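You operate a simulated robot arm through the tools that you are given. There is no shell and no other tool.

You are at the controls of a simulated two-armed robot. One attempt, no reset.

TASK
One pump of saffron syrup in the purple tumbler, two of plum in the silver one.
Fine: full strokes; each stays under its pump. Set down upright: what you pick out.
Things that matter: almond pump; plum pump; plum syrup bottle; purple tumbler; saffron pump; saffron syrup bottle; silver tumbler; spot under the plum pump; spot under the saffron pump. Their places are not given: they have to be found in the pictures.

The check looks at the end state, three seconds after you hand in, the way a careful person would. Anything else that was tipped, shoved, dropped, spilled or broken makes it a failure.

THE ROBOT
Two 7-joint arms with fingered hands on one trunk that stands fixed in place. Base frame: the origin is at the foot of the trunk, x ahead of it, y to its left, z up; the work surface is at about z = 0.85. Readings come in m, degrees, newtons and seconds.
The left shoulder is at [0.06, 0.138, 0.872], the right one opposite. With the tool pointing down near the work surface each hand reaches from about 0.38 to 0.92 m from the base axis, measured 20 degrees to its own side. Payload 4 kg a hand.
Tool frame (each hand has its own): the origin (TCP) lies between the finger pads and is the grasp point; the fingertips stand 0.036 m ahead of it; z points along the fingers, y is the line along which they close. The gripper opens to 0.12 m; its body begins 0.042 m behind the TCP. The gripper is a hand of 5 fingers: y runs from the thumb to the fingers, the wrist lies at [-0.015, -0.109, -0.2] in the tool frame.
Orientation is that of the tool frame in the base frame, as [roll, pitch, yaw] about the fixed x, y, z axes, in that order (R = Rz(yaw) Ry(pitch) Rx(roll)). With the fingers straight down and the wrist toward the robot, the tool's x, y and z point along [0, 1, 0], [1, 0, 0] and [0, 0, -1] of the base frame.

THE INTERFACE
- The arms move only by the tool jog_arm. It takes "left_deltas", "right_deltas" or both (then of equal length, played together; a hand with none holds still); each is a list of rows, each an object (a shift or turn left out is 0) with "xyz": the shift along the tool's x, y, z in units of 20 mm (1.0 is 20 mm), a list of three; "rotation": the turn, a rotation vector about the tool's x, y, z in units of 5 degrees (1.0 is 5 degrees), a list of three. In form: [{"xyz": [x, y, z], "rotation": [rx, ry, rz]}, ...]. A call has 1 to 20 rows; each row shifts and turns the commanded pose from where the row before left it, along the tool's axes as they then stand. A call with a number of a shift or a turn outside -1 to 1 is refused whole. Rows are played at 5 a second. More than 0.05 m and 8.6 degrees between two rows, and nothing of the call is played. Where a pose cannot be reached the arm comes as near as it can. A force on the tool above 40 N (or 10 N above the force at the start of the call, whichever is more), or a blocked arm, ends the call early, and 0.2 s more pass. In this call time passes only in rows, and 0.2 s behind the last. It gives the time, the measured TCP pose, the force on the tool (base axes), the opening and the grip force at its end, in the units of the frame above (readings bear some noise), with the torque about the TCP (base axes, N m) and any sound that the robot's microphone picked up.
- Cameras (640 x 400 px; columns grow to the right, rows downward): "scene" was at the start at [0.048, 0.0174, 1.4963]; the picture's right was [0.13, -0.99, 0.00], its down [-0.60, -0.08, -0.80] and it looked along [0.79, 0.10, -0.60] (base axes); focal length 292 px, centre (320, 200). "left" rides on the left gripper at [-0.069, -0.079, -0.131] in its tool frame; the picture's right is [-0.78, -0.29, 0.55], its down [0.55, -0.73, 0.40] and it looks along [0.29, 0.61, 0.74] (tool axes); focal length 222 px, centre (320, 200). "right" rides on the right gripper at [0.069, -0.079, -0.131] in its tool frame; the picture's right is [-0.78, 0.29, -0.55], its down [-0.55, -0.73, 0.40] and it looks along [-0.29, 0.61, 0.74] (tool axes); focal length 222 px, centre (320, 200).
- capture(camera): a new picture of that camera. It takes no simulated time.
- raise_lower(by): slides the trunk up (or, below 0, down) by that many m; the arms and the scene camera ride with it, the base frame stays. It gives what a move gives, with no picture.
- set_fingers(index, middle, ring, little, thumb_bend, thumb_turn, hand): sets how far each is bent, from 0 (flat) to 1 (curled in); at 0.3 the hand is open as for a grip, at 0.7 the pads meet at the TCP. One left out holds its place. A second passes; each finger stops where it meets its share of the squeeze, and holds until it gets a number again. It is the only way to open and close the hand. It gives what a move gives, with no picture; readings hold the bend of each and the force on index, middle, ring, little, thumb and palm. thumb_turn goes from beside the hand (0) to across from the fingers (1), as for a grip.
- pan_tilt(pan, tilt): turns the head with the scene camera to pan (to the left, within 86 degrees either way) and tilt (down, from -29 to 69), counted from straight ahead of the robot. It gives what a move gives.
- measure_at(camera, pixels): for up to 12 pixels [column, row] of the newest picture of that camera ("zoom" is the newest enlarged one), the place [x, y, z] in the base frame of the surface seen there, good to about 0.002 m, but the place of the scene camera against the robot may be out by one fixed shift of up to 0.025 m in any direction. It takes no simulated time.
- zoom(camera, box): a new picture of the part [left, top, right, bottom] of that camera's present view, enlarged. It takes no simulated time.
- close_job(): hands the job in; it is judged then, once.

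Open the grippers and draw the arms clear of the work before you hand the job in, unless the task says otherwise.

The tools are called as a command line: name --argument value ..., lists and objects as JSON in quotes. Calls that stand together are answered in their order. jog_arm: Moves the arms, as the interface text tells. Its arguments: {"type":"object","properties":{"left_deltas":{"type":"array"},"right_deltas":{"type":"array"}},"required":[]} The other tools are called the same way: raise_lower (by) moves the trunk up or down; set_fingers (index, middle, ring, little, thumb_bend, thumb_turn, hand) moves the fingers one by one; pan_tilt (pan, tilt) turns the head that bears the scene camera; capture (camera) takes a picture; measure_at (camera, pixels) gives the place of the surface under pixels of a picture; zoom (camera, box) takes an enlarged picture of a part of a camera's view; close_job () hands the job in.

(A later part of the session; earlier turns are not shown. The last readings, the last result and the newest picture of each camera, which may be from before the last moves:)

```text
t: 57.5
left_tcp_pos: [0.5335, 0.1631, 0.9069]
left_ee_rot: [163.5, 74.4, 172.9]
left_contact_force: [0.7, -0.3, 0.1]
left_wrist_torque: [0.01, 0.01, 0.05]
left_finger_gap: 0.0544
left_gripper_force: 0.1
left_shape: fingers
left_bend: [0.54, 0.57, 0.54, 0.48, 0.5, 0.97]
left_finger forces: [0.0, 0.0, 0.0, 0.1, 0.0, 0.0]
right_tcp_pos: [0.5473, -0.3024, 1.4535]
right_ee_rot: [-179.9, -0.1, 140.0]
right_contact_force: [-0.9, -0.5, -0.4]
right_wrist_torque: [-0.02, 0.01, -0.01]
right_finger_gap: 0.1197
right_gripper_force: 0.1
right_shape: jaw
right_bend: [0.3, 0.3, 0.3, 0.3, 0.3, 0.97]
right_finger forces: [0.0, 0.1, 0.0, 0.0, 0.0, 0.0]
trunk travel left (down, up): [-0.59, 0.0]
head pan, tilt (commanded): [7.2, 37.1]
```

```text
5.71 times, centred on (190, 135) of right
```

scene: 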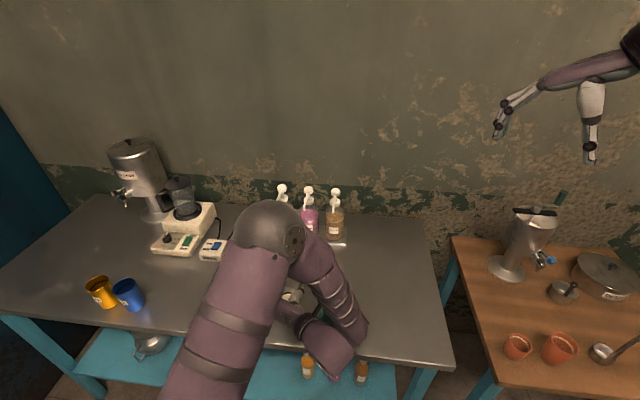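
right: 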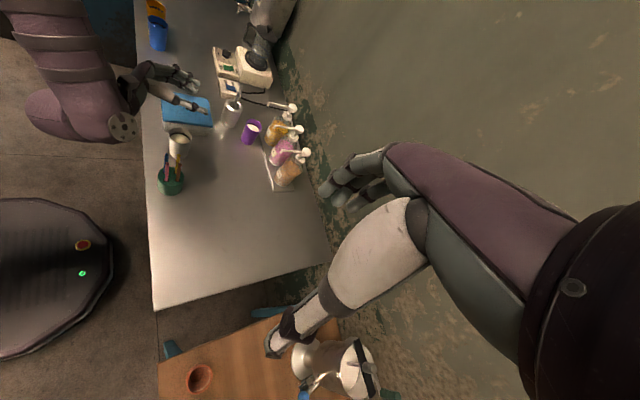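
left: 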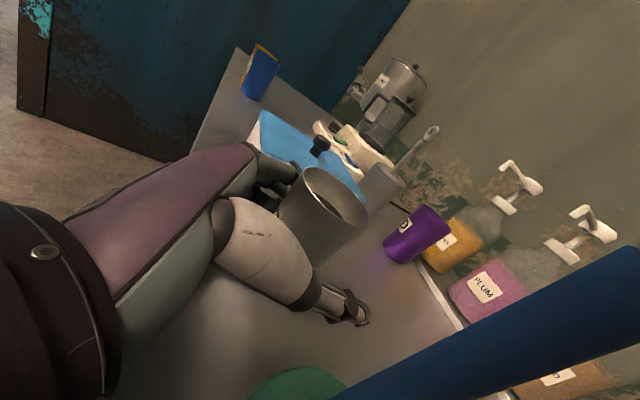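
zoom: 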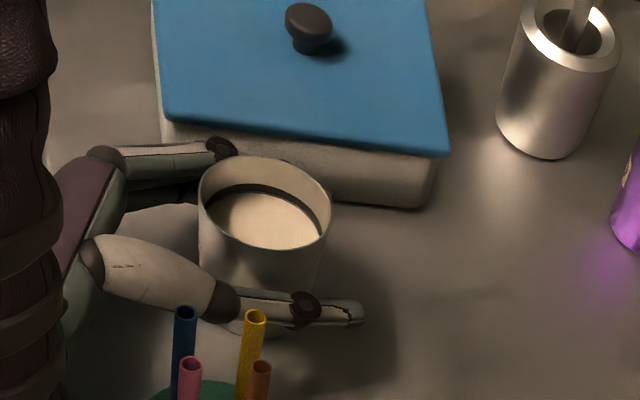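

Near contact on both sides and still upright. I close a bit further for first contact.

set_fingers --hand "left" --index 0.59 --middle 0.64 --ring 0.58 --little 0.49 --thumb_bend 0.54

zoom --camera "left" --box '[220, 140, 420, 330]'

measure_at --camera "zoom" --pixels '[[292, 80], [320, 75], [433, 200], [400, 210], [340, 170], [300, 130], [410, 160], [340, 280], [290, 225], [210, 350]]'

```text
t: 58.5
left_tcp_pos: [0.5335, 0.1625, 0.9063]
left_ee_rot: [163.7, 74.4, 173.0]
left_contact_force: [-0.3, 0.0, -0.1]
left_wrist_torque: [0.03, -0.05, -0.02]
left_finger_gap: 0.0409
left_gripper_force: 0.5
left_shape: fingers
left_bend: [0.59, 0.63, 0.57, 0.49, 0.54, 0.97]
left_finger forces: [0.1, 0.5, 0.1, 0.0, 0.0, 0.1]
right_tcp_pos: [0.5464, -0.3031, 1.4541]
right_ee_rot: [180.0, 0.1, 140.0]
right_contact_force: [0.3, 0.1, 0.5]
right_wrist_torque: [-0.01, -0.02, 0.02]
right_finger_gap: 0.1196
right_gripper_force: 0.1
right_shape: jaw
right_bend: [0.3, 0.3, 0.3, 0.3, 0.3, 0.97]
right_finger forces: [0.1, 0.1, 0.0, 0.0, 0.0, 0.1]
trunk travel left (down, up): [-0.59, 0.0]
head pan, tilt (commanded): [7.2, 37.1]
```

```text
2.11 times, centred on (320, 235) of left
```

zoom: 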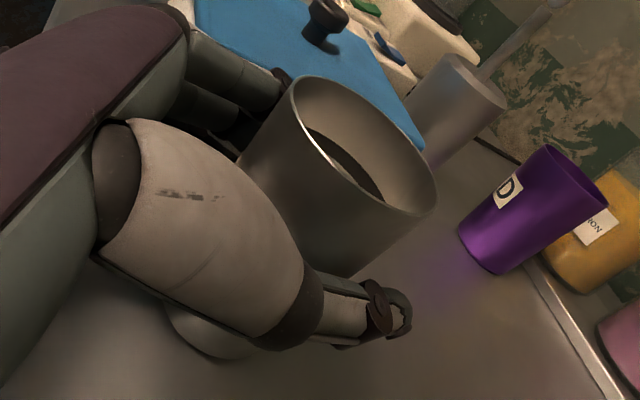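

```text
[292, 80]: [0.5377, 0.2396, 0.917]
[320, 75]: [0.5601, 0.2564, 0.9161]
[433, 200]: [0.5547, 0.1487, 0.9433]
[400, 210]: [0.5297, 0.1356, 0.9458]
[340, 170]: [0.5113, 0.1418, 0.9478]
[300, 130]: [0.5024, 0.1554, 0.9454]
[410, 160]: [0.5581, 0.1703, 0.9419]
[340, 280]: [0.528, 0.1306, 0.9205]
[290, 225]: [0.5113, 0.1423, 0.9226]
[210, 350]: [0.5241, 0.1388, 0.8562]
```

The middle finger just touches; the thumb not yet. I bring the thumb in to 0.58 with the fingers held.

set_fingers --hand "left" --index 0.61 --middle 0.67 --ring 0.6 --little 0.49 --thumb_bend 0.58

zoom --camera "left" --box '[220, 140, 420, 330]'

measure_at --camera "zoom" --pixels '[[300, 80], [320, 80], [433, 195], [400, 205], [340, 165], [300, 125], [410, 160], [340, 280], [290, 225], [210, 350]]'

```text
t: 59.5
left_tcp_pos: [0.5333, 0.1615, 0.9073]
left_ee_rot: [163.4, 74.3, 172.8]
left_contact_force: [0.4, 1.3, 0.0]
left_wrist_torque: [-0.01, 0.04, -0.02]
left_finger_gap: 0.0353
left_gripper_force: 2.2
left_shape: fingers
left_bend: [0.61, 0.65, 0.59, 0.49, 0.56, 0.97]
left_finger forces: [0.4, 1.7, 0.2, 0.1, 1.9, 0.1]
right_tcp_pos: [0.5475, -0.3032, 1.4551]
right_ee_rot: [-180.0, -0.1, 140.0]
right_contact_force: [0.5, -0.2, 0.4]
right_wrist_torque: [0.01, 0.0, 0.01]
right_finger_gap: 0.1196
right_gripper_force: 0.0
right_shape: jaw
right_bend: [0.3, 0.3, 0.3, 0.3, 0.3, 0.97]
right_finger forces: [0.0, 0.0, 0.1, 0.0, 0.1, 0.0]
trunk travel left (down, up): [-0.59, 0.0]
head pan, tilt (commanded): [7.2, 37.1]
```

```text
2.11 times, centred on (320, 235) of left
```

zoom: 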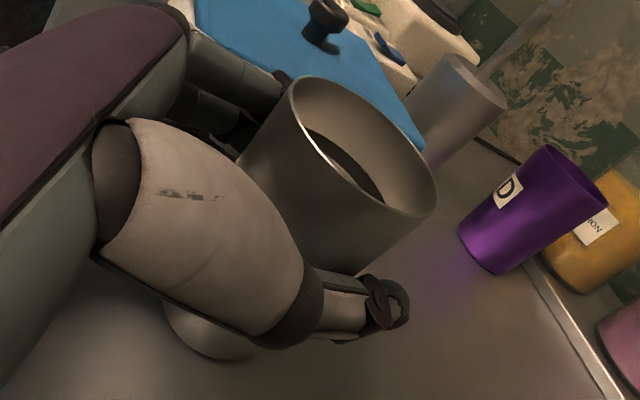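

```text
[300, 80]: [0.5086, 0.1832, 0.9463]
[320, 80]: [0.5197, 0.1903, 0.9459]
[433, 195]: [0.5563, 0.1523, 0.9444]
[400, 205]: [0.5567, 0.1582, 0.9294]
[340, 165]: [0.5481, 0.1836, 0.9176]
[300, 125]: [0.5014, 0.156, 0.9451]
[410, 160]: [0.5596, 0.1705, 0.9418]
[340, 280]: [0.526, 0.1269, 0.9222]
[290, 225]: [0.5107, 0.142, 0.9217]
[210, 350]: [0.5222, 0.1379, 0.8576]
```

Both sides hold (thumb 1.9 N, middle 1.7 N) and the tumbler stays upright. I firm the grip.

set_fingers --hand "left" --index 0.66 --middle 0.74 --ring 0.65 --little 0.5 --thumb_bend 0.62

zoom --camera "left" --box '[220, 140, 420, 330]'

measure_at --camera "zoom" --pixels '[[300, 82], [320, 78], [433, 195], [400, 205], [340, 165], [300, 125], [410, 160], [340, 280], [290, 225], [210, 350]]'

```text
t: 60.5
left_tcp_pos: [0.5343, 0.1632, 0.9061]
left_ee_rot: [163.2, 74.3, 172.5]
left_contact_force: [-0.3, 1.0, 0.6]
left_wrist_torque: [0.07, -0.05, 0.0]
left_finger_gap: 0.0297
left_gripper_force: 9.9
left_shape: fingers
left_bend: [0.64, 0.68, 0.64, 0.5, 0.59, 0.96]
left_finger forces: [2.7, 7.1, 1.1, 0.0, 9.8, 0.0]
right_tcp_pos: [0.5462, -0.3033, 1.4538]
right_ee_rot: [180.0, 0.1, 140.0]
right_contact_force: [0.1, 0.5, 0.0]
right_wrist_torque: [-0.01, 0.02, 0.0]
right_finger_gap: 0.1199
right_gripper_force: 0.0
right_shape: jaw
right_bend: [0.3, 0.3, 0.3, 0.3, 0.3, 0.97]
right_finger forces: [0.0, 0.0, 0.1, 0.0, 0.1, 0.1]
trunk travel left (down, up): [-0.59, 0.0]
head pan, tilt (commanded): [7.2, 37.1]
```

```text
2.11 times, centred on (320, 235) of left
```

zoom: 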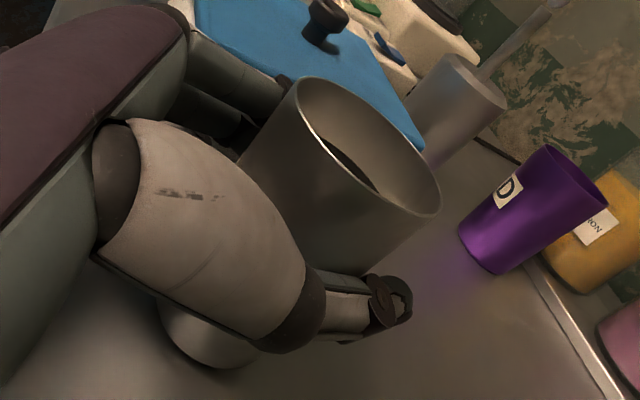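

```text
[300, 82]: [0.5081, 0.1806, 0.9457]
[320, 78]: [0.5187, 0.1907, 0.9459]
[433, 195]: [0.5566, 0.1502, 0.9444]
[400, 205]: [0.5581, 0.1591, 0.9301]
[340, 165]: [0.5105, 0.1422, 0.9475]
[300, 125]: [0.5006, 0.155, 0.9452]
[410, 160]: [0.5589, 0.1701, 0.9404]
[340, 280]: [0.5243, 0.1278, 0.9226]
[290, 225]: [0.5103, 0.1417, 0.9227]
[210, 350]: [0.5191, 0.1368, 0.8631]
```

Firm grip (thumb 9.8 N) and the rim still level. I lift 30 mm.

jog_arm --left_deltas '[{"xyz": [-0.361, 0.029, -0.097]}, {"xyz": [-0.361, 0.029, -0.097]}, {"xyz": [-0.361, 0.029, -0.097]}, {"xyz": [-0.361, 0.029, -0.097]}]'

zoom --camera "left" --box '[220, 140, 420, 330]'

measure_at --camera "zoom" --pixels '[[300, 82], [320, 78], [437, 200], [400, 210], [340, 165], [300, 125], [410, 160], [430, 180], [290, 225], [210, 350]]'

zoom --camera "right" --box '[150, 100, 230, 170]'

```text
t: 61.5
left_tcp_pos: [0.5337, 0.1634, 0.9355]
left_ee_rot: [163.4, 74.4, 172.8]
left_contact_force: [0.1, -0.3, -2.1]
left_wrist_torque: [-0.01, -0.01, -0.04]
left_finger_gap: 0.0299
left_gripper_force: 9.7
left_shape: fingers
left_bend: [0.64, 0.68, 0.64, 0.5, 0.59, 0.96]
left_finger forces: [2.9, 6.6, 0.9, 0.0, 9.6, 0.0]
right_tcp_pos: [0.5461, -0.3026, 1.4539]
right_ee_rot: [-180.0, 0.0, 140.0]
right_contact_force: [0.9, -0.3, 0.0]
right_wrist_torque: [0.05, 0.06, 0.02]
right_finger_gap: 0.1198
right_gripper_force: 0.1
right_shape: jaw
right_bend: [0.3, 0.3, 0.3, 0.3, 0.3, 0.97]
right_finger forces: [0.0, 0.1, 0.0, 0.0, 0.0, 0.0]
trunk travel left (down, up): [-0.59, 0.0]
head pan, tilt (commanded): [7.2, 37.1]
```

```text
2.11 times, centred on (320, 235) of left
```

zoom: 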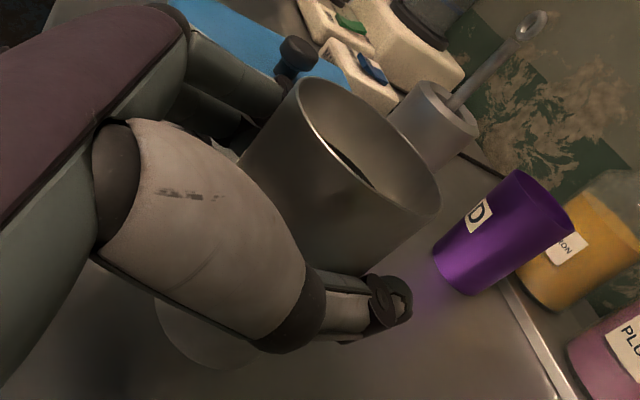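

```text
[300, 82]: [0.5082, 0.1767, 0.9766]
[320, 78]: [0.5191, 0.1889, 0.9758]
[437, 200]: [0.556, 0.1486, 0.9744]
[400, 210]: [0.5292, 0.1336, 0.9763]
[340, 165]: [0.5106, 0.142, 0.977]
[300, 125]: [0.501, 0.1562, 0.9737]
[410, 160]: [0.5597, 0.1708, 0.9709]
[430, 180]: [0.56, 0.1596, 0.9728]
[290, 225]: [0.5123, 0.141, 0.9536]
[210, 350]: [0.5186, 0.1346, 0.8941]
```

```text
5.71 times, centred on (190, 135) of right
```

zoom: 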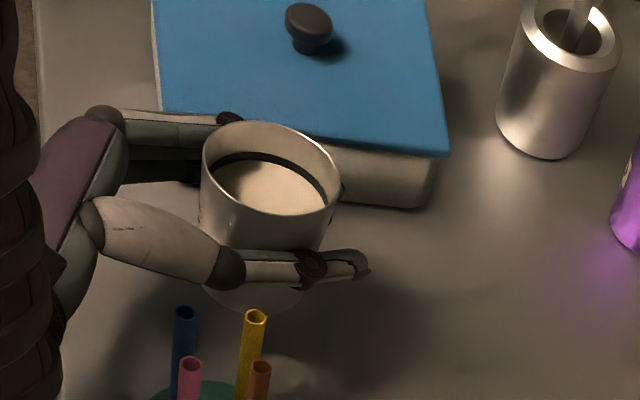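

Silver is held (≈2.2 N weight) and nearly level. The brushes (tops at 1.008) stand in the way of the wrist, so I first lift another 115 mm, then go forward above them.

jog_arm --left_deltas '[{"xyz": [-0.554, 0.044, -0.148]}, {"xyz": [-0.554, 0.044, -0.148]}, {"xyz": [-0.554, 0.044, -0.148]}, {"xyz": [-0.554, 0.044, -0.148]}, {"xyz": [-0.554, 0.044, -0.148]}, {"xyz": [-0.554, 0.044, -0.148]}, {"xyz": [-0.554, 0.044, -0.148]}, {"xyz": [-0.554, 0.044, -0.148]}, {"xyz": [-0.554, 0.044, -0.148]}, {"xyz": [-0.554, 0.044, -0.148]}]'

zoom --camera "right" --box '[110, 70, 250, 210]'

zoom --camera "left" --box '[220, 140, 420, 330]'

measure_at --camera "zoom" --pixels '[[300, 82], [320, 78], [437, 200], [400, 210], [340, 165], [300, 125], [410, 160], [430, 180], [290, 225], [210, 350]]'

```text
t: 63.7
left_tcp_pos: [0.5335, 0.1644, 1.0527]
left_ee_rot: [163.6, 74.3, 173.1]
left_contact_force: [0.8, -0.1, -1.3]
left_wrist_torque: [-0.03, -0.03, 0.02]
left_finger_gap: 0.0297
left_gripper_force: 9.9
left_shape: fingers
left_bend: [0.64, 0.68, 0.64, 0.5, 0.59, 0.96]
left_finger forces: [2.9, 6.6, 0.9, 0.0, 9.6, 0.0]
right_tcp_pos: [0.5458, -0.3025, 1.4542]
right_ee_rot: [180.0, -0.1, 139.9]
right_contact_force: [0.1, 0.5, 0.5]
right_wrist_torque: [0.01, 0.0, 0.0]
right_finger_gap: 0.1194
right_gripper_force: 0.1
right_shape: jaw
right_bend: [0.3, 0.3, 0.3, 0.3, 0.3, 0.97]
right_finger forces: [0.0, 0.0, 0.1, 0.0, 0.0, 0.0]
trunk travel left (down, up): [-0.59, 0.0]
head pan, tilt (commanded): [7.2, 37.1]
```

```text
2.86 times, centred on (180, 140) of right
```

zoom: 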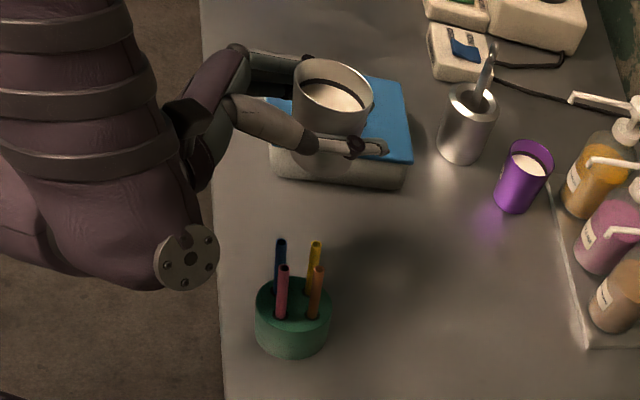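

```text
2.11 times, centred on (320, 235) of left
```

zoom: 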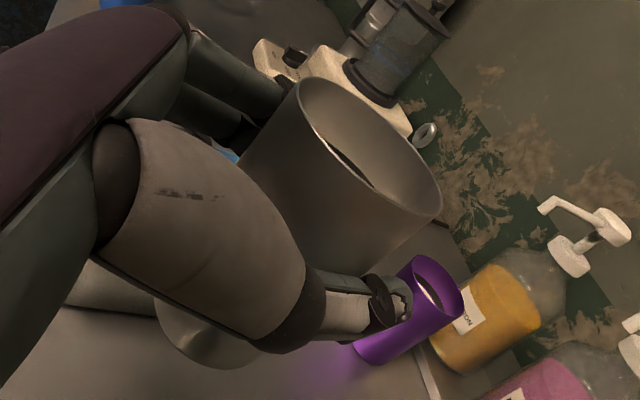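

```text
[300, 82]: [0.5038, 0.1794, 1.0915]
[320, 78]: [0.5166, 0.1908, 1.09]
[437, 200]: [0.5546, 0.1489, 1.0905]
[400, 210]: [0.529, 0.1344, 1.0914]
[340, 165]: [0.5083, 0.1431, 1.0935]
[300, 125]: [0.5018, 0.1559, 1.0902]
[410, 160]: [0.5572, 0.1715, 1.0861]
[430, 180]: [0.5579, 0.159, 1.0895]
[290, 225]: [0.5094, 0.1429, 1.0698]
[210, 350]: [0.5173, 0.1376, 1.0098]
```

The rim is about 3° low at the forward side. I tip the hand back 2.5° to level it.

jog_arm --left_deltas '[{"rotation": [-0.008, -0.25, -0.042]}, {"rotation": [-0.008, -0.25, -0.042]}]'

zoom --camera "left" --box '[220, 140, 420, 330]'

measure_at --camera "zoom" --pixels '[[300, 82], [320, 78], [437, 200], [400, 210], [340, 165], [300, 125], [410, 160], [430, 180], [370, 190], [310, 145], [420, 213], [340, 85]]'

```text
t: 64.3
left_tcp_pos: [0.5341, 0.1635, 1.0519]
left_ee_rot: [162.1, 76.9, 171.6]
left_contact_force: [0.0, -0.1, -2.2]
left_wrist_torque: [-0.01, -0.02, 0.02]
left_finger_gap: 0.0298
left_gripper_force: 9.8
left_shape: fingers
left_bend: [0.64, 0.68, 0.64, 0.5, 0.59, 0.96]
left_finger forces: [2.9, 6.5, 0.8, 0.1, 9.7, 0.1]
right_tcp_pos: [0.5469, -0.303, 1.4539]
right_ee_rot: [-179.9, -0.1, 139.9]
right_contact_force: [-0.2, -0.1, -0.5]
right_wrist_torque: [-0.03, 0.01, 0.0]
right_finger_gap: 0.1197
right_gripper_force: 0.1
right_shape: jaw
right_bend: [0.3, 0.3, 0.3, 0.3, 0.3, 0.97]
right_finger forces: [0.1, 0.0, 0.0, 0.0, 0.0, 0.0]
trunk travel left (down, up): [-0.59, 0.0]
head pan, tilt (commanded): [7.2, 37.1]
```

```text
2.11 times, centred on (320, 235) of left
```

zoom: 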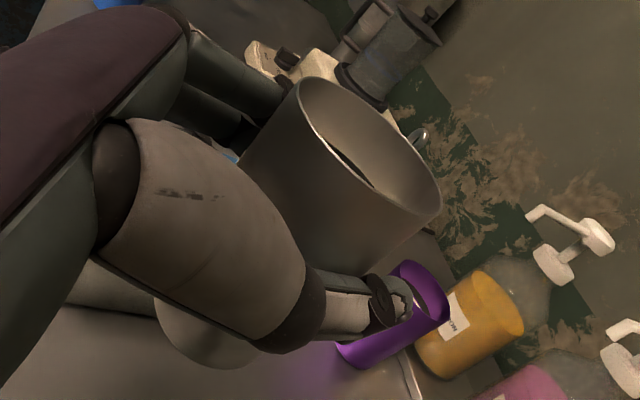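

```text
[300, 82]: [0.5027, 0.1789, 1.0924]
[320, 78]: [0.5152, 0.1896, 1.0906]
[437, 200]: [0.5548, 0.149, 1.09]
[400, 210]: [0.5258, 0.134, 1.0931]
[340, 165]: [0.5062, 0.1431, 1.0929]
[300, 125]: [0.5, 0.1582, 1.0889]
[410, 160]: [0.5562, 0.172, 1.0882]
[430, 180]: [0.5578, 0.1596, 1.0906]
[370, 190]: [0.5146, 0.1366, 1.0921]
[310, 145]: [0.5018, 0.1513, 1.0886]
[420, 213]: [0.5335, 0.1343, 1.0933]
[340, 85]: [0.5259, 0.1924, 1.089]
```

Front-to-back is level now; there remains ~3° of lean toward the fingers, so I roll +2.5° about tool z.

jog_arm --left_deltas '[{"rotation": [0, 0, 0.25]}, {"rotation": [0, 0, 0.25]}]'

zoom --camera "left" --box '[220, 140, 420, 330]'

measure_at --camera "zoom" --pixels '[[300, 82], [320, 78], [437, 200], [400, 210], [340, 165], [300, 125], [410, 160], [430, 180], [370, 190], [310, 145], [420, 213], [340, 85]]'

```text
t: 64.9
left_tcp_pos: [0.532, 0.164, 1.0519]
left_ee_rot: [152.5, 75.8, 161.7]
left_contact_force: [1.1, -0.7, -1.9]
left_wrist_torque: [-0.03, 0.02, -0.04]
left_finger_gap: 0.0301
left_gripper_force: 10.0
left_shape: fingers
left_bend: [0.64, 0.68, 0.64, 0.5, 0.59, 0.96]
left_finger forces: [2.9, 6.7, 0.8, 0.1, 9.8, 0.1]
right_tcp_pos: [0.547, -0.3032, 1.4536]
right_ee_rot: [-180.0, 0.0, 140.0]
right_contact_force: [-0.1, -0.4, -0.5]
right_wrist_torque: [-0.02, -0.03, 0.01]
right_finger_gap: 0.1199
right_gripper_force: 0.1
right_shape: jaw
right_bend: [0.3, 0.3, 0.3, 0.3, 0.3, 0.97]
right_finger forces: [0.0, 0.0, 0.0, 0.0, 0.0, 0.1]
trunk travel left (down, up): [-0.59, 0.0]
head pan, tilt (commanded): [7.2, 37.1]
```

```text
2.11 times, centred on (320, 235) of left
```

zoom: 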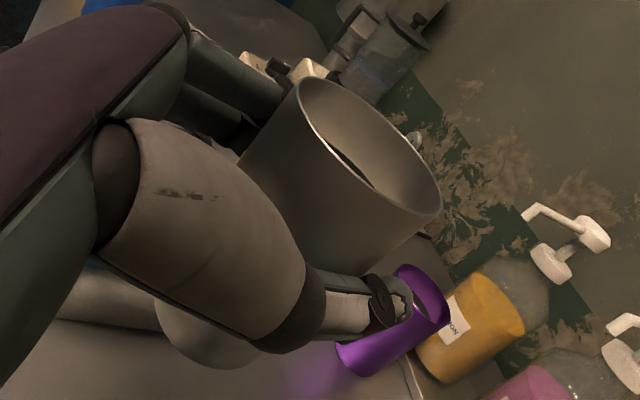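

```text
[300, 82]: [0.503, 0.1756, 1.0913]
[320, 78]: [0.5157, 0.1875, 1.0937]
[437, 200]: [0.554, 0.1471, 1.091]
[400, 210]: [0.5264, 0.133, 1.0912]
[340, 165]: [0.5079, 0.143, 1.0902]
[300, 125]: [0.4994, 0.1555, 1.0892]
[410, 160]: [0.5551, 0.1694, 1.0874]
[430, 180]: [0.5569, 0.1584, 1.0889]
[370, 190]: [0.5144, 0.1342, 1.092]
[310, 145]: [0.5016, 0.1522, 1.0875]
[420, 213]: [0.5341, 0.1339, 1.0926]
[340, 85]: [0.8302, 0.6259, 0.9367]
```

The rim is level within measurement noise. I now carry it forward 0.158 m at this height, above the brushes.

jog_arm --left_deltas '[{"xyz": [-0.188, -0.16, 0.752]}, {"xyz": [-0.188, -0.16, 0.752]}, {"xyz": [-0.188, -0.16, 0.752]}, {"xyz": [-0.188, -0.16, 0.752]}, {"xyz": [-0.188, -0.16, 0.752]}, {"xyz": [-0.188, -0.16, 0.752]}, {"xyz": [-0.188, -0.16, 0.752]}, {"xyz": [-0.188, -0.16, 0.752]}, {"xyz": [-0.188, -0.16, 0.752]}, {"xyz": [-0.188, -0.16, 0.752]}]'

zoom --camera "right" --box '[110, 60, 310, 210]'

capture --camera "left"

```text
t: 67.1
left_tcp_pos: [0.6905, 0.1551, 1.0522]
left_ee_rot: [152.6, 75.9, 161.8]
left_contact_force: [0.7, 0.6, -1.9]
left_wrist_torque: [0.02, -0.01, -0.01]
left_finger_gap: 0.03
left_gripper_force: 9.5
left_shape: fingers
left_bend: [0.64, 0.68, 0.64, 0.5, 0.59, 0.96]
left_finger forces: [2.9, 6.5, 0.7, 0.0, 9.6, 0.1]
right_tcp_pos: [0.5469, -0.303, 1.4549]
right_ee_rot: [179.9, -0.1, 139.9]
right_contact_force: [0.2, -0.3, -0.4]
right_wrist_torque: [-0.02, 0.0, -0.03]
right_finger_gap: 0.1198
right_gripper_force: 0.0
right_shape: jaw
right_bend: [0.3, 0.3, 0.3, 0.3, 0.3, 0.97]
right_finger forces: [0.0, 0.0, 0.1, 0.1, 0.0, 0.0]
trunk travel left (down, up): [-0.59, 0.0]
head pan, tilt (commanded): [7.2, 37.1]
```

```text
2.67 times, centred on (210, 135) of right
```

zoom: 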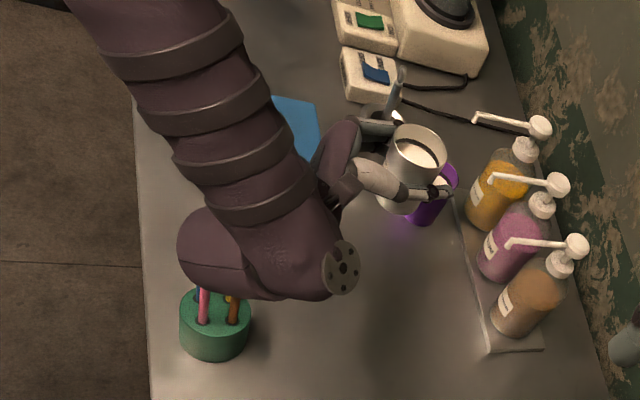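

```text
taken
```

left: 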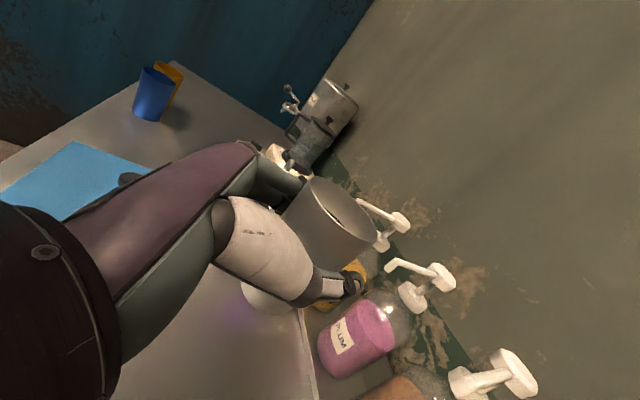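

The arm's lower segment at zoom (235,285) appears over the brushes; I measure its height to be sure of the gap before lowering anything.

zoom --camera "right" --box '[110, 60, 310, 210]'

measure_at --camera "zoom" --pixels '[[235, 285], [200, 275], [190, 240], [260, 295], [300, 292], [340, 270], [203, 305], [235, 310], [200, 215], [230, 260]]'

capture --camera "scene"

```text
2.67 times, centred on (210, 135) of right
```

zoom: 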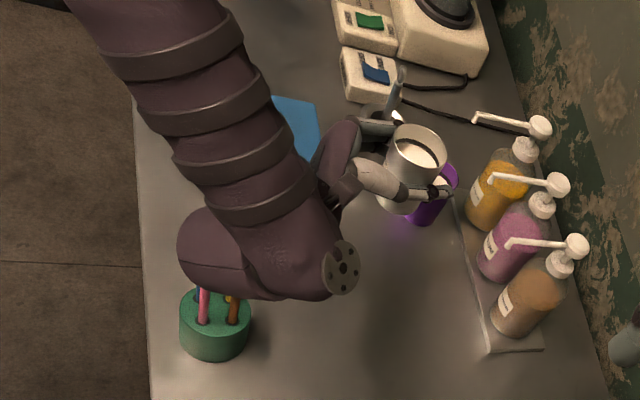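

```text
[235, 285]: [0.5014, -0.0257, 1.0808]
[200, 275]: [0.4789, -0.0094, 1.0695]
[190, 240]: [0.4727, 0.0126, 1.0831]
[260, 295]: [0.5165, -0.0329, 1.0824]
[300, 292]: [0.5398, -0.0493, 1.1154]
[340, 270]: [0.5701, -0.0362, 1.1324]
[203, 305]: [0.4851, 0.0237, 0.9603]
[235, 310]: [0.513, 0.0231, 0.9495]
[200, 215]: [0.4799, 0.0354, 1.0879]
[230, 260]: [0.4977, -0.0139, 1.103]
```

```text
taken
```

scene: 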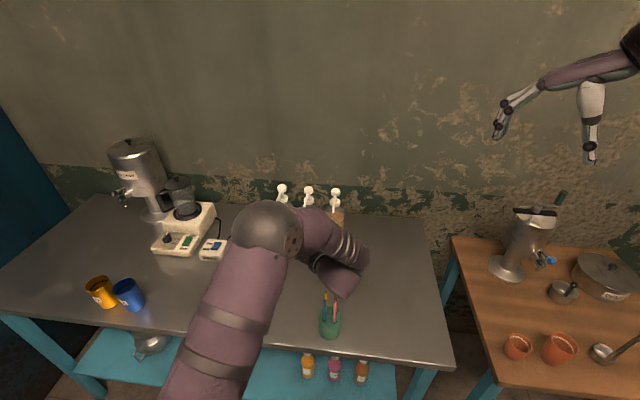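

The wrist segment passes ~0.02 m above the brushes, so I don't lower here. I yaw +20° at this height, which swings that segment forward-right, clear of the brush cup.

jog_arm --left_deltas '[{"rotation": [-0.485, 0.057, -0.109]}, {"rotation": [-0.485, 0.057, -0.109]}, {"rotation": [-0.485, 0.057, -0.109]}, {"rotation": [-0.485, 0.057, -0.109]}, {"rotation": [-0.485, 0.057, -0.109]}, {"rotation": [-0.485, 0.057, -0.109]}, {"rotation": [-0.485, 0.057, -0.109]}, {"rotation": [-0.485, 0.057, -0.109]}]'

zoom --camera "right" --box '[110, 60, 310, 210]'

measure_at --camera "zoom" --pixels '[[235, 285], [240, 275], [260, 300], [300, 300], [340, 270], [215, 310], [235, 310], [250, 260], [280, 310], [320, 300]]'

```text
t: 68.9
left_tcp_pos: [0.6915, 0.1532, 1.0514]
left_ee_rot: [152.7, 75.9, -178.1]
left_contact_force: [-0.1, 0.3, -2.2]
left_wrist_torque: [0.01, 0.04, 0.0]
left_finger_gap: 0.0298
left_gripper_force: 10.1
left_shape: fingers
left_bend: [0.64, 0.68, 0.64, 0.5, 0.59, 0.96]
left_finger forces: [3.0, 6.4, 0.7, 0.1, 9.6, 0.0]
right_tcp_pos: [0.5463, -0.3026, 1.4548]
right_ee_rot: [-179.9, 0.0, 139.9]
right_contact_force: [0.5, -0.5, -0.6]
right_wrist_torque: [0.01, 0.03, 0.02]
right_finger_gap: 0.1196
right_gripper_force: 0.1
right_shape: jaw
right_bend: [0.3, 0.3, 0.3, 0.3, 0.3, 0.97]
right_finger forces: [0.0, 0.0, 0.1, 0.0, 0.0, 0.1]
trunk travel left (down, up): [-0.59, 0.0]
head pan, tilt (commanded): [7.2, 37.1]
```

```text
2.67 times, centred on (210, 135) of right
```

zoom: 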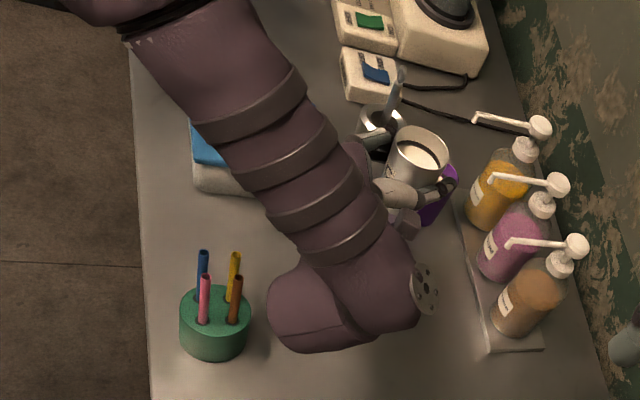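

```text
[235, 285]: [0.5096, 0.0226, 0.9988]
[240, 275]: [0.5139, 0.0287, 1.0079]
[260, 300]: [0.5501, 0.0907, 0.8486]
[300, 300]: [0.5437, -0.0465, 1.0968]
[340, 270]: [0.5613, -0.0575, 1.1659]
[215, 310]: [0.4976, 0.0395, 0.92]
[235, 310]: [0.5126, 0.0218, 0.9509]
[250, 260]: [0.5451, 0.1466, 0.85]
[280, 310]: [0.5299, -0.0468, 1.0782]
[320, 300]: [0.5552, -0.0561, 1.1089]
```

The segment is now 0.08 m from the brushes. I lower to carrying height, z≈0.937, here in front of the spouts.

jog_arm --left_deltas '[{"xyz": [0.554, -0.065, 0.125]}, {"xyz": [0.554, -0.065, 0.125]}, {"xyz": [0.554, -0.065, 0.125]}, {"xyz": [0.554, -0.065, 0.125]}, {"xyz": [0.554, -0.065, 0.125]}, {"xyz": [0.554, -0.065, 0.125]}, {"xyz": [0.554, -0.065, 0.125]}, {"xyz": [0.554, -0.065, 0.125]}, {"xyz": [0.554, -0.065, 0.125]}, {"xyz": [0.554, -0.065, 0.125]}]'

zoom --camera "right" --box '[160, 60, 320, 190]'

zoom --camera "left" --box '[220, 140, 420, 330]'

measure_at --camera "zoom" --pixels '[[300, 82], [320, 78], [437, 200], [400, 210], [340, 165], [300, 125], [410, 160], [430, 180], [370, 190], [310, 145], [420, 213], [400, 290]]'

```text
t: 71.1
left_tcp_pos: [0.6926, 0.155, 0.9373]
left_ee_rot: [152.8, 75.9, -178.2]
left_contact_force: [-0.1, -0.1, -2.8]
left_wrist_torque: [-0.02, 0.0, -0.02]
left_finger_gap: 0.0299
left_gripper_force: 9.2
left_shape: fingers
left_bend: [0.64, 0.68, 0.64, 0.5, 0.59, 0.96]
left_finger forces: [3.0, 6.3, 0.6, 0.1, 9.4, 0.0]
right_tcp_pos: [0.5475, -0.3038, 1.4548]
right_ee_rot: [-180.0, 0.0, 140.0]
right_contact_force: [-0.2, -0.1, -0.1]
right_wrist_torque: [0.0, 0.03, -0.05]
right_finger_gap: 0.1198
right_gripper_force: 0.2
right_shape: jaw
right_bend: [0.3, 0.3, 0.3, 0.3, 0.3, 0.97]
right_finger forces: [0.0, 0.0, 0.0, 0.0, 0.1, 0.1]
trunk travel left (down, up): [-0.59, 0.0]
head pan, tilt (commanded): [7.2, 37.1]
```

```text
3.08 times, centred on (240, 125) of right
```

zoom: 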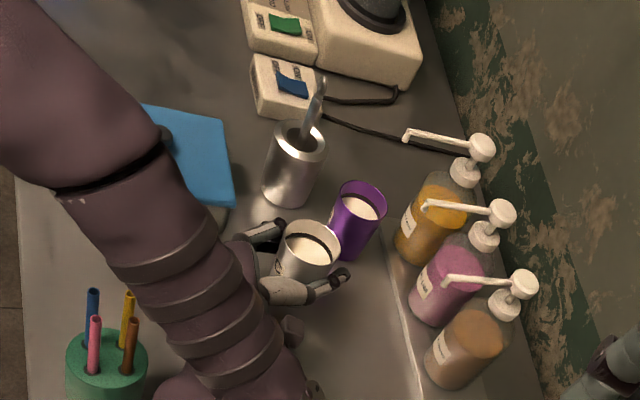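

```text
2.11 times, centred on (320, 235) of left
```

zoom: 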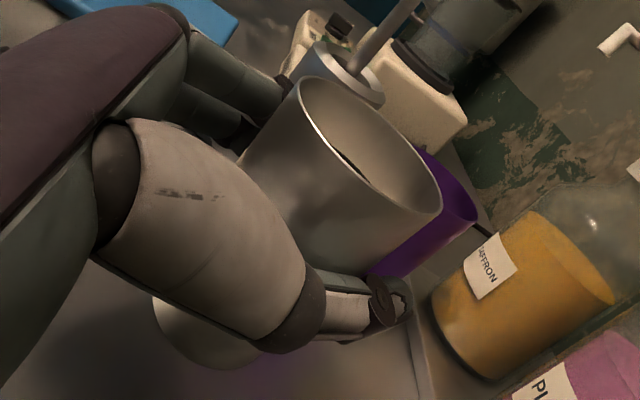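

```text
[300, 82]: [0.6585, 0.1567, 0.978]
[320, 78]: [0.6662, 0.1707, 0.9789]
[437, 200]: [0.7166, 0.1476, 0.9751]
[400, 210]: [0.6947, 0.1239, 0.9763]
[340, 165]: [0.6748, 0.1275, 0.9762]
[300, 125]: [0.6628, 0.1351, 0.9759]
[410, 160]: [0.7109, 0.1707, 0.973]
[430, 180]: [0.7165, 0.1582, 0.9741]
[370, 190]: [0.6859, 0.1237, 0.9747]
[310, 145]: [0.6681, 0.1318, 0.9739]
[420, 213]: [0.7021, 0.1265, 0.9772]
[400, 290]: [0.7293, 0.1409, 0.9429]
```

Silver centre is (−0.005, −0.002) from the TCP, with the rim near level. I trim the pitch 1.5° and advance most of the way under the plum spout.

jog_arm --left_deltas '[{"rotation": [0.002, -0.262, -0.147]}, {"xyz": [-0.15, -0.283, 0.5225]}, {"xyz": [-0.15, -0.283, 0.5225]}, {"xyz": [-0.15, -0.283, 0.5225]}, {"xyz": [-0.15, -0.283, 0.5225]}, {"xyz": [-0.15, -0.283, 0.5225]}, {"xyz": [-0.15, -0.283, 0.5225]}]'

zoom --camera "right" --box '[200, 80, 300, 160]'

zoom --camera "left" --box '[220, 140, 420, 330]'

measure_at --camera "zoom" --pixels '[[300, 82], [320, 78], [437, 200], [400, 210], [340, 165], [300, 125], [410, 160], [430, 180], [370, 190], [310, 145], [420, 213], [400, 290]]'

```text
t: 72.7
left_tcp_pos: [0.7646, 0.1546, 0.9385]
left_ee_rot: [153.2, 77.4, -177.6]
left_contact_force: [0.1, 0.2, -2.3]
left_wrist_torque: [-0.03, -0.06, 0.0]
left_finger_gap: 0.0299
left_gripper_force: 9.3
left_shape: fingers
left_bend: [0.64, 0.68, 0.64, 0.5, 0.59, 0.96]
left_finger forces: [2.9, 6.1, 0.6, 0.0, 9.2, 0.0]
right_tcp_pos: [0.5476, -0.3028, 1.4542]
right_ee_rot: [180.0, 0.0, 140.0]
right_contact_force: [-0.5, 0.5, 1.3]
right_wrist_torque: [0.02, 0.04, 0.02]
right_finger_gap: 0.1195
right_gripper_force: 0.1
right_shape: jaw
right_bend: [0.3, 0.3, 0.3, 0.3, 0.3, 0.97]
right_finger forces: [0.1, 0.0, 0.0, 0.0, 0.0, 0.1]
trunk travel left (down, up): [-0.59, 0.0]
head pan, tilt (commanded): [7.2, 37.1]
```

```text
5.00 times, centred on (250, 120) of right
```

zoom: 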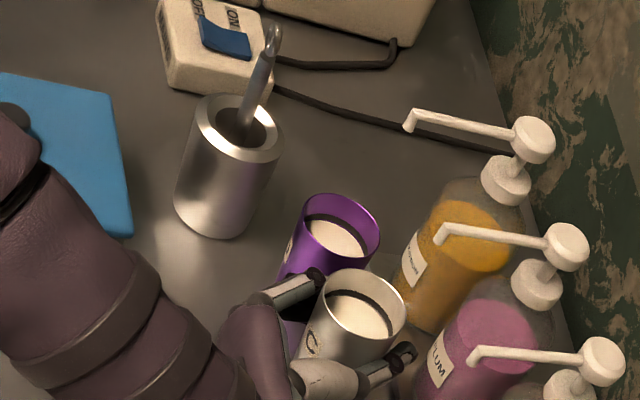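

```text
2.11 times, centred on (320, 235) of left
```

zoom: 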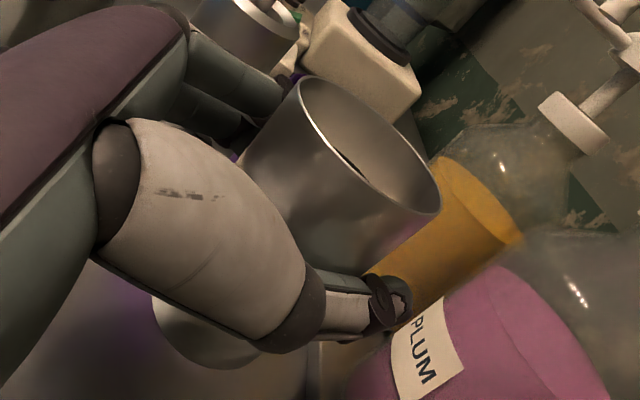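

```text
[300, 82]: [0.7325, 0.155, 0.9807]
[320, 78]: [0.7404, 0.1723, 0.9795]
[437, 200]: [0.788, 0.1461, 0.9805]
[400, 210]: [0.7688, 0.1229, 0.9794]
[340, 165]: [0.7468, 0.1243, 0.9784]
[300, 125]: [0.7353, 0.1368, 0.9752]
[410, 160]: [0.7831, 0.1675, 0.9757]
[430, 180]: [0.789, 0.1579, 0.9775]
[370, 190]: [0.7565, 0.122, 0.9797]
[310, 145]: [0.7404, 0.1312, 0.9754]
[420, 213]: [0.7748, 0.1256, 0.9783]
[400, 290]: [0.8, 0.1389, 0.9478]
```

Rim level at z≈0.978, centre ≈(0.7605, 0.1525). Before the last 25 mm I check the fingertip-to-purple gap in the right view.

zoom --camera "right" --box '[220, 100, 290, 160]'

measure_at --camera "zoom" --pixels '[[300, 235], [285, 245], [260, 262], [230, 275], [310, 228], [320, 190], [290, 205], [395, 165], [300, 140], [380, 195], [240, 300], [215, 290]]'

```text
6.67 times, centred on (255, 130) of right
```

zoom: 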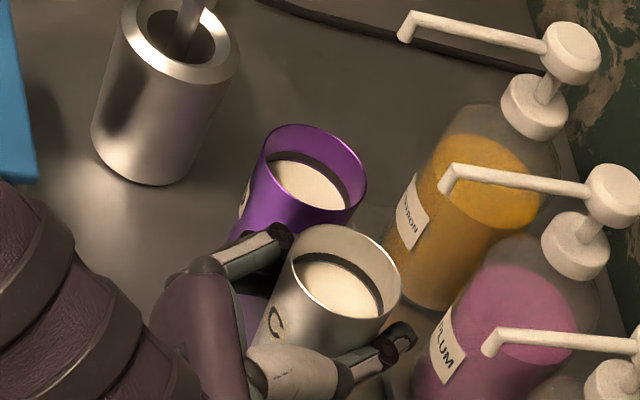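

```text
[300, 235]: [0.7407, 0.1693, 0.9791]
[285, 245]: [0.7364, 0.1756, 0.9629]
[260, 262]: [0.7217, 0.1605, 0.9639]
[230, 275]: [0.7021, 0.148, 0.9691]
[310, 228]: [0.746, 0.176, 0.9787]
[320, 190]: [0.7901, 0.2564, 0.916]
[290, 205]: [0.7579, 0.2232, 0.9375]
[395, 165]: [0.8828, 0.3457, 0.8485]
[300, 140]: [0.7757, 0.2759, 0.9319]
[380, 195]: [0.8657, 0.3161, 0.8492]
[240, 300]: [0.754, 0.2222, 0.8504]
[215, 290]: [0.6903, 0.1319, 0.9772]
```

Plenty of room (≈0.03 m) to the purple tumbler. I make the last 26 mm forward.

jog_arm --left_deltas '[{"xyz": [-0.097, -0.177, 0.383]}, {"xyz": [-0.097, -0.177, 0.383]}, {"xyz": [-0.097, -0.177, 0.383]}]'

zoom --camera "right" --box '[220, 100, 290, 160]'

zoom --camera "left" --box '[220, 140, 420, 330]'

measure_at --camera "zoom" --pixels '[[300, 82], [320, 78], [437, 200], [400, 210], [340, 165], [300, 125], [410, 160], [430, 180], [370, 190], [420, 213], [400, 290], [410, 320]]'

```text
t: 73.5
left_tcp_pos: [0.7902, 0.1566, 0.9404]
left_ee_rot: [152.9, 77.4, -177.9]
left_contact_force: [-0.4, -0.1, -2.4]
left_wrist_torque: [0.02, -0.01, 0.02]
left_finger_gap: 0.0299
left_gripper_force: 9.5
left_shape: fingers
left_bend: [0.64, 0.68, 0.64, 0.5, 0.59, 0.96]
left_finger forces: [2.9, 6.3, 0.6, 0.0, 9.2, 0.0]
right_tcp_pos: [0.5475, -0.3033, 1.4539]
right_ee_rot: [-180.0, -0.1, 140.0]
right_contact_force: [-0.5, -0.1, -0.3]
right_wrist_torque: [-0.01, -0.02, 0.0]
right_finger_gap: 0.1197
right_gripper_force: 0.1
right_shape: jaw
right_bend: [0.3, 0.3, 0.3, 0.3, 0.3, 0.97]
right_finger forces: [0.0, 0.0, 0.1, 0.0, 0.0, 0.0]
trunk travel left (down, up): [-0.59, 0.0]
head pan, tilt (commanded): [7.2, 37.1]
```

```text
6.67 times, centred on (255, 130) of right
```

zoom: 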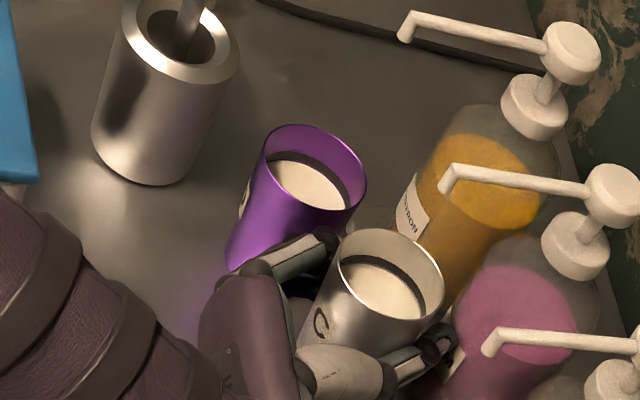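

```text
2.11 times, centred on (320, 235) of left
```

zoom: 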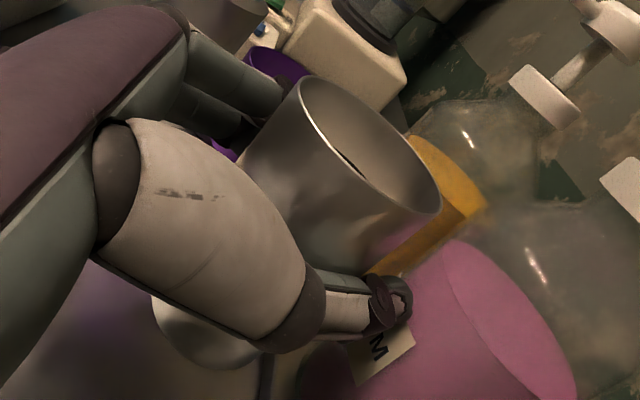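

```text
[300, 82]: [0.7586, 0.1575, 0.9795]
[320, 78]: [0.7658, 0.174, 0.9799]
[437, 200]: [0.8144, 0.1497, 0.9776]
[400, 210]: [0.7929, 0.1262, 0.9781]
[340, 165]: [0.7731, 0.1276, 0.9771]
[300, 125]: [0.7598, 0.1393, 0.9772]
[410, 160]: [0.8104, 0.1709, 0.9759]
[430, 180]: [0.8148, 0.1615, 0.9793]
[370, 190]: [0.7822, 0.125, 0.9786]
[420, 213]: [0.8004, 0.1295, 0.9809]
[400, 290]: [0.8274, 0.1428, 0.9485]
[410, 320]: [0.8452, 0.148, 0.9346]
```

Silver's centre is ≈(0.7865, 0.155), right under the plum spout. I lower 27 mm.

jog_arm --left_deltas '[{"xyz": [0.439, -0.045, 0.087]}, {"xyz": [0.439, -0.045, 0.087]}, {"xyz": [0.439, -0.045, 0.087]}]'

jog_arm --left_deltas '[{"xyz": [0.0976, -0.0099, 0.0194]}]'

zoom --camera "left" --box '[220, 140, 420, 330]'

measure_at --camera "zoom" --pixels '[[300, 82], [320, 78], [437, 200], [400, 210], [340, 165], [300, 125], [410, 160], [430, 180], [370, 190], [420, 213], [400, 290], [210, 355]]'

```text
t: 74.3
left_tcp_pos: [0.7897, 0.1578, 0.9129]
left_ee_rot: [153.0, 77.4, -177.9]
left_contact_force: [-0.3, -0.3, -2.0]
left_wrist_torque: [0.02, -0.01, 0.0]
left_finger_gap: 0.0298
left_gripper_force: 9.0
left_shape: fingers
left_bend: [0.64, 0.68, 0.64, 0.5, 0.59, 0.96]
left_finger forces: [2.9, 6.2, 0.6, 0.0, 9.2, 0.0]
right_tcp_pos: [0.5483, -0.304, 1.4541]
right_ee_rot: [179.9, 0.0, 140.0]
right_contact_force: [-0.2, 0.1, 0.1]
right_wrist_torque: [0.02, 0.0, -0.02]
right_finger_gap: 0.1197
right_gripper_force: 0.1
right_shape: jaw
right_bend: [0.3, 0.3, 0.3, 0.3, 0.3, 0.97]
right_finger forces: [0.0, 0.0, 0.0, 0.1, 0.0, 0.0]
trunk travel left (down, up): [-0.59, 0.0]
head pan, tilt (commanded): [7.2, 37.1]
```

```text
t: 74.7
left_tcp_pos: [0.7905, 0.1576, 0.9118]
left_ee_rot: [153.3, 77.4, -177.6]
left_contact_force: [-0.6, 0.3, -2.2]
left_wrist_torque: [0.0, -0.04, 0.0]
left_finger_gap: 0.0293
left_gripper_force: 9.5
left_shape: fingers
left_bend: [0.64, 0.68, 0.64, 0.5, 0.59, 0.96]
left_finger forces: [2.9, 6.2, 0.5, 0.0, 9.2, 0.0]
right_tcp_pos: [0.548, -0.3031, 1.4552]
right_ee_rot: [179.9, -0.1, 139.9]
right_contact_force: [0.2, 0.0, -0.1]
right_wrist_torque: [0.01, 0.01, -0.02]
right_finger_gap: 0.1196
right_gripper_force: 0.0
right_shape: jaw
right_bend: [0.3, 0.3, 0.3, 0.3, 0.3, 0.97]
right_finger forces: [0.0, 0.1, 0.1, 0.0, 0.1, 0.0]
trunk travel left (down, up): [-0.59, 0.0]
head pan, tilt (commanded): [7.2, 37.1]
```

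```text
2.11 times, centred on (320, 235) of left
```

zoom: 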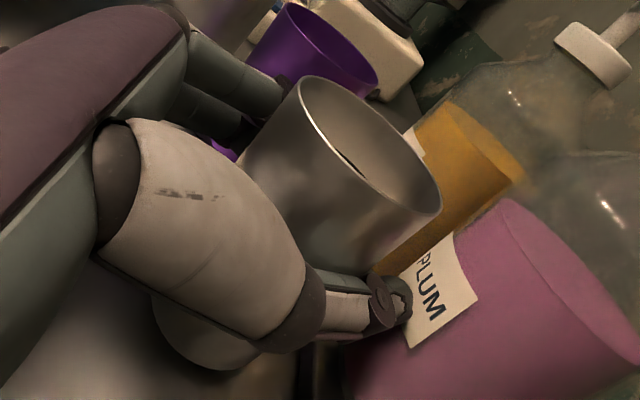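

```text
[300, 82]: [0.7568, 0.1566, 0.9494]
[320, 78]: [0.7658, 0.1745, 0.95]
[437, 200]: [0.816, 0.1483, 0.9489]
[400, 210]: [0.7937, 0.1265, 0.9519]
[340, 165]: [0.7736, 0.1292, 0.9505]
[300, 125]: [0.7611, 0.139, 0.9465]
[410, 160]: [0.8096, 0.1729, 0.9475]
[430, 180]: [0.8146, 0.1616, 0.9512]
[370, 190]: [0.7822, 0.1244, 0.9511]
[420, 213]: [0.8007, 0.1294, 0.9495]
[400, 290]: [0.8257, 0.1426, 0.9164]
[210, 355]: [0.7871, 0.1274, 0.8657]
```

About 4 mm remain (rim ≈0.9495). I lower 2 mm, then 1 mm steps.

jog_arm --left_deltas '[{"xyz": [0.049, -0.005, 0.0097]}, {"xyz": [0.049, -0.005, 0.0097]}]'

jog_arm --left_deltas '[{"xyz": [0.049, -0.005, 0.0097]}]'

```text
t: 75.3
left_tcp_pos: [0.7918, 0.1572, 0.9076]
left_ee_rot: [153.5, 77.3, -177.4]
left_contact_force: [-0.4, 0.0, -2.0]
left_wrist_torque: [-0.01, 0.02, 0.02]
left_finger_gap: 0.0294
left_gripper_force: 9.4
left_shape: fingers
left_bend: [0.64, 0.68, 0.64, 0.5, 0.59, 0.96]
left_finger forces: [2.9, 6.2, 0.5, 0.1, 9.2, 0.1]
right_tcp_pos: [0.5473, -0.3029, 1.4549]
right_ee_rot: [-180.0, -0.1, 140.0]
right_contact_force: [0.4, 0.0, 0.1]
right_wrist_torque: [-0.01, -0.03, 0.0]
right_finger_gap: 0.1198
right_gripper_force: 0.1
right_shape: jaw
right_bend: [0.3, 0.3, 0.3, 0.3, 0.3, 0.97]
right_finger forces: [0.0, 0.0, 0.0, 0.1, 0.0, 0.1]
trunk travel left (down, up): [-0.59, 0.0]
head pan, tilt (commanded): [7.2, 37.1]
```

```text
t: 75.7
left_tcp_pos: [0.7912, 0.156, 0.9075]
left_ee_rot: [153.1, 77.3, -177.8]
left_contact_force: [-0.5, 0.5, -2.1]
left_wrist_torque: [0.0, 0.0, 0.02]
left_finger_gap: 0.03
left_gripper_force: 9.7
left_shape: fingers
left_bend: [0.64, 0.68, 0.64, 0.5, 0.59, 0.96]
left_finger forces: [2.9, 6.2, 0.6, 0.0, 9.2, 0.1]
right_tcp_pos: [0.5479, -0.3031, 1.455]
right_ee_rot: [-180.0, 0.0, 140.1]
right_contact_force: [0.8, 1.2, -0.4]
right_wrist_torque: [-0.01, 0.0, 0.0]
right_finger_gap: 0.1195
right_gripper_force: 0.1
right_shape: jaw
right_bend: [0.3, 0.3, 0.3, 0.3, 0.3, 0.97]
right_finger forces: [0.0, 0.0, 0.0, 0.1, 0.1, 0.1]
trunk travel left (down, up): [-0.59, 0.0]
head pan, tilt (commanded): [7.2, 37.1]
```

Full weight is still on the hand (−2.1 N). I continue 1 mm at a time.

jog_arm --left_deltas '[{"xyz": [0.049, -0.005, 0.0097]}]'

jog_arm --left_deltas '[{"xyz": [0.025, -0.0025, 0.005]}]'

```text
t: 76.1
left_tcp_pos: [0.7917, 0.1559, 0.9064]
left_ee_rot: [153.0, 77.4, -177.8]
left_contact_force: [-0.1, -0.1, -2.1]
left_wrist_torque: [0.01, 0.02, -0.03]
left_finger_gap: 0.0298
left_gripper_force: 9.7
left_shape: fingers
left_bend: [0.64, 0.68, 0.64, 0.5, 0.59, 0.96]
left_finger forces: [2.9, 6.1, 0.5, 0.1, 9.1, 0.0]
right_tcp_pos: [0.5466, -0.3018, 1.4549]
right_ee_rot: [-179.9, 0.0, 140.0]
right_contact_force: [-0.5, -0.1, 0.3]
right_wrist_torque: [-0.03, -0.02, -0.01]
right_finger_gap: 0.1198
right_gripper_force: 0.0
right_shape: jaw
right_bend: [0.3, 0.3, 0.3, 0.3, 0.3, 0.97]
right_finger forces: [0.0, 0.0, 0.1, 0.1, 0.0, 0.0]
trunk travel left (down, up): [-0.59, 0.0]
head pan, tilt (commanded): [7.2, 37.1]
```

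```text
t: 76.5
left_tcp_pos: [0.7904, 0.1559, 0.9061]
left_ee_rot: [153.5, 77.4, -177.5]
left_contact_force: [-0.5, 0.2, -1.6]
left_wrist_torque: [-0.02, -0.01, 0.0]
left_finger_gap: 0.0296
left_gripper_force: 9.8
left_shape: fingers
left_bend: [0.64, 0.68, 0.64, 0.5, 0.59, 0.96]
left_finger forces: [2.9, 6.2, 0.5, 0.0, 9.2, 0.1]
right_tcp_pos: [0.5469, -0.3034, 1.4541]
right_ee_rot: [180.0, 0.0, 139.9]
right_contact_force: [0.7, -0.5, -0.1]
right_wrist_torque: [0.0, 0.03, -0.02]
right_finger_gap: 0.1195
right_gripper_force: 0.1
right_shape: jaw
right_bend: [0.3, 0.3, 0.3, 0.3, 0.3, 0.97]
right_finger forces: [0.0, 0.1, 0.0, 0.0, 0.0, 0.1]
trunk travel left (down, up): [-0.59, 0.0]
head pan, tilt (commanded): [7.2, 37.1]
```

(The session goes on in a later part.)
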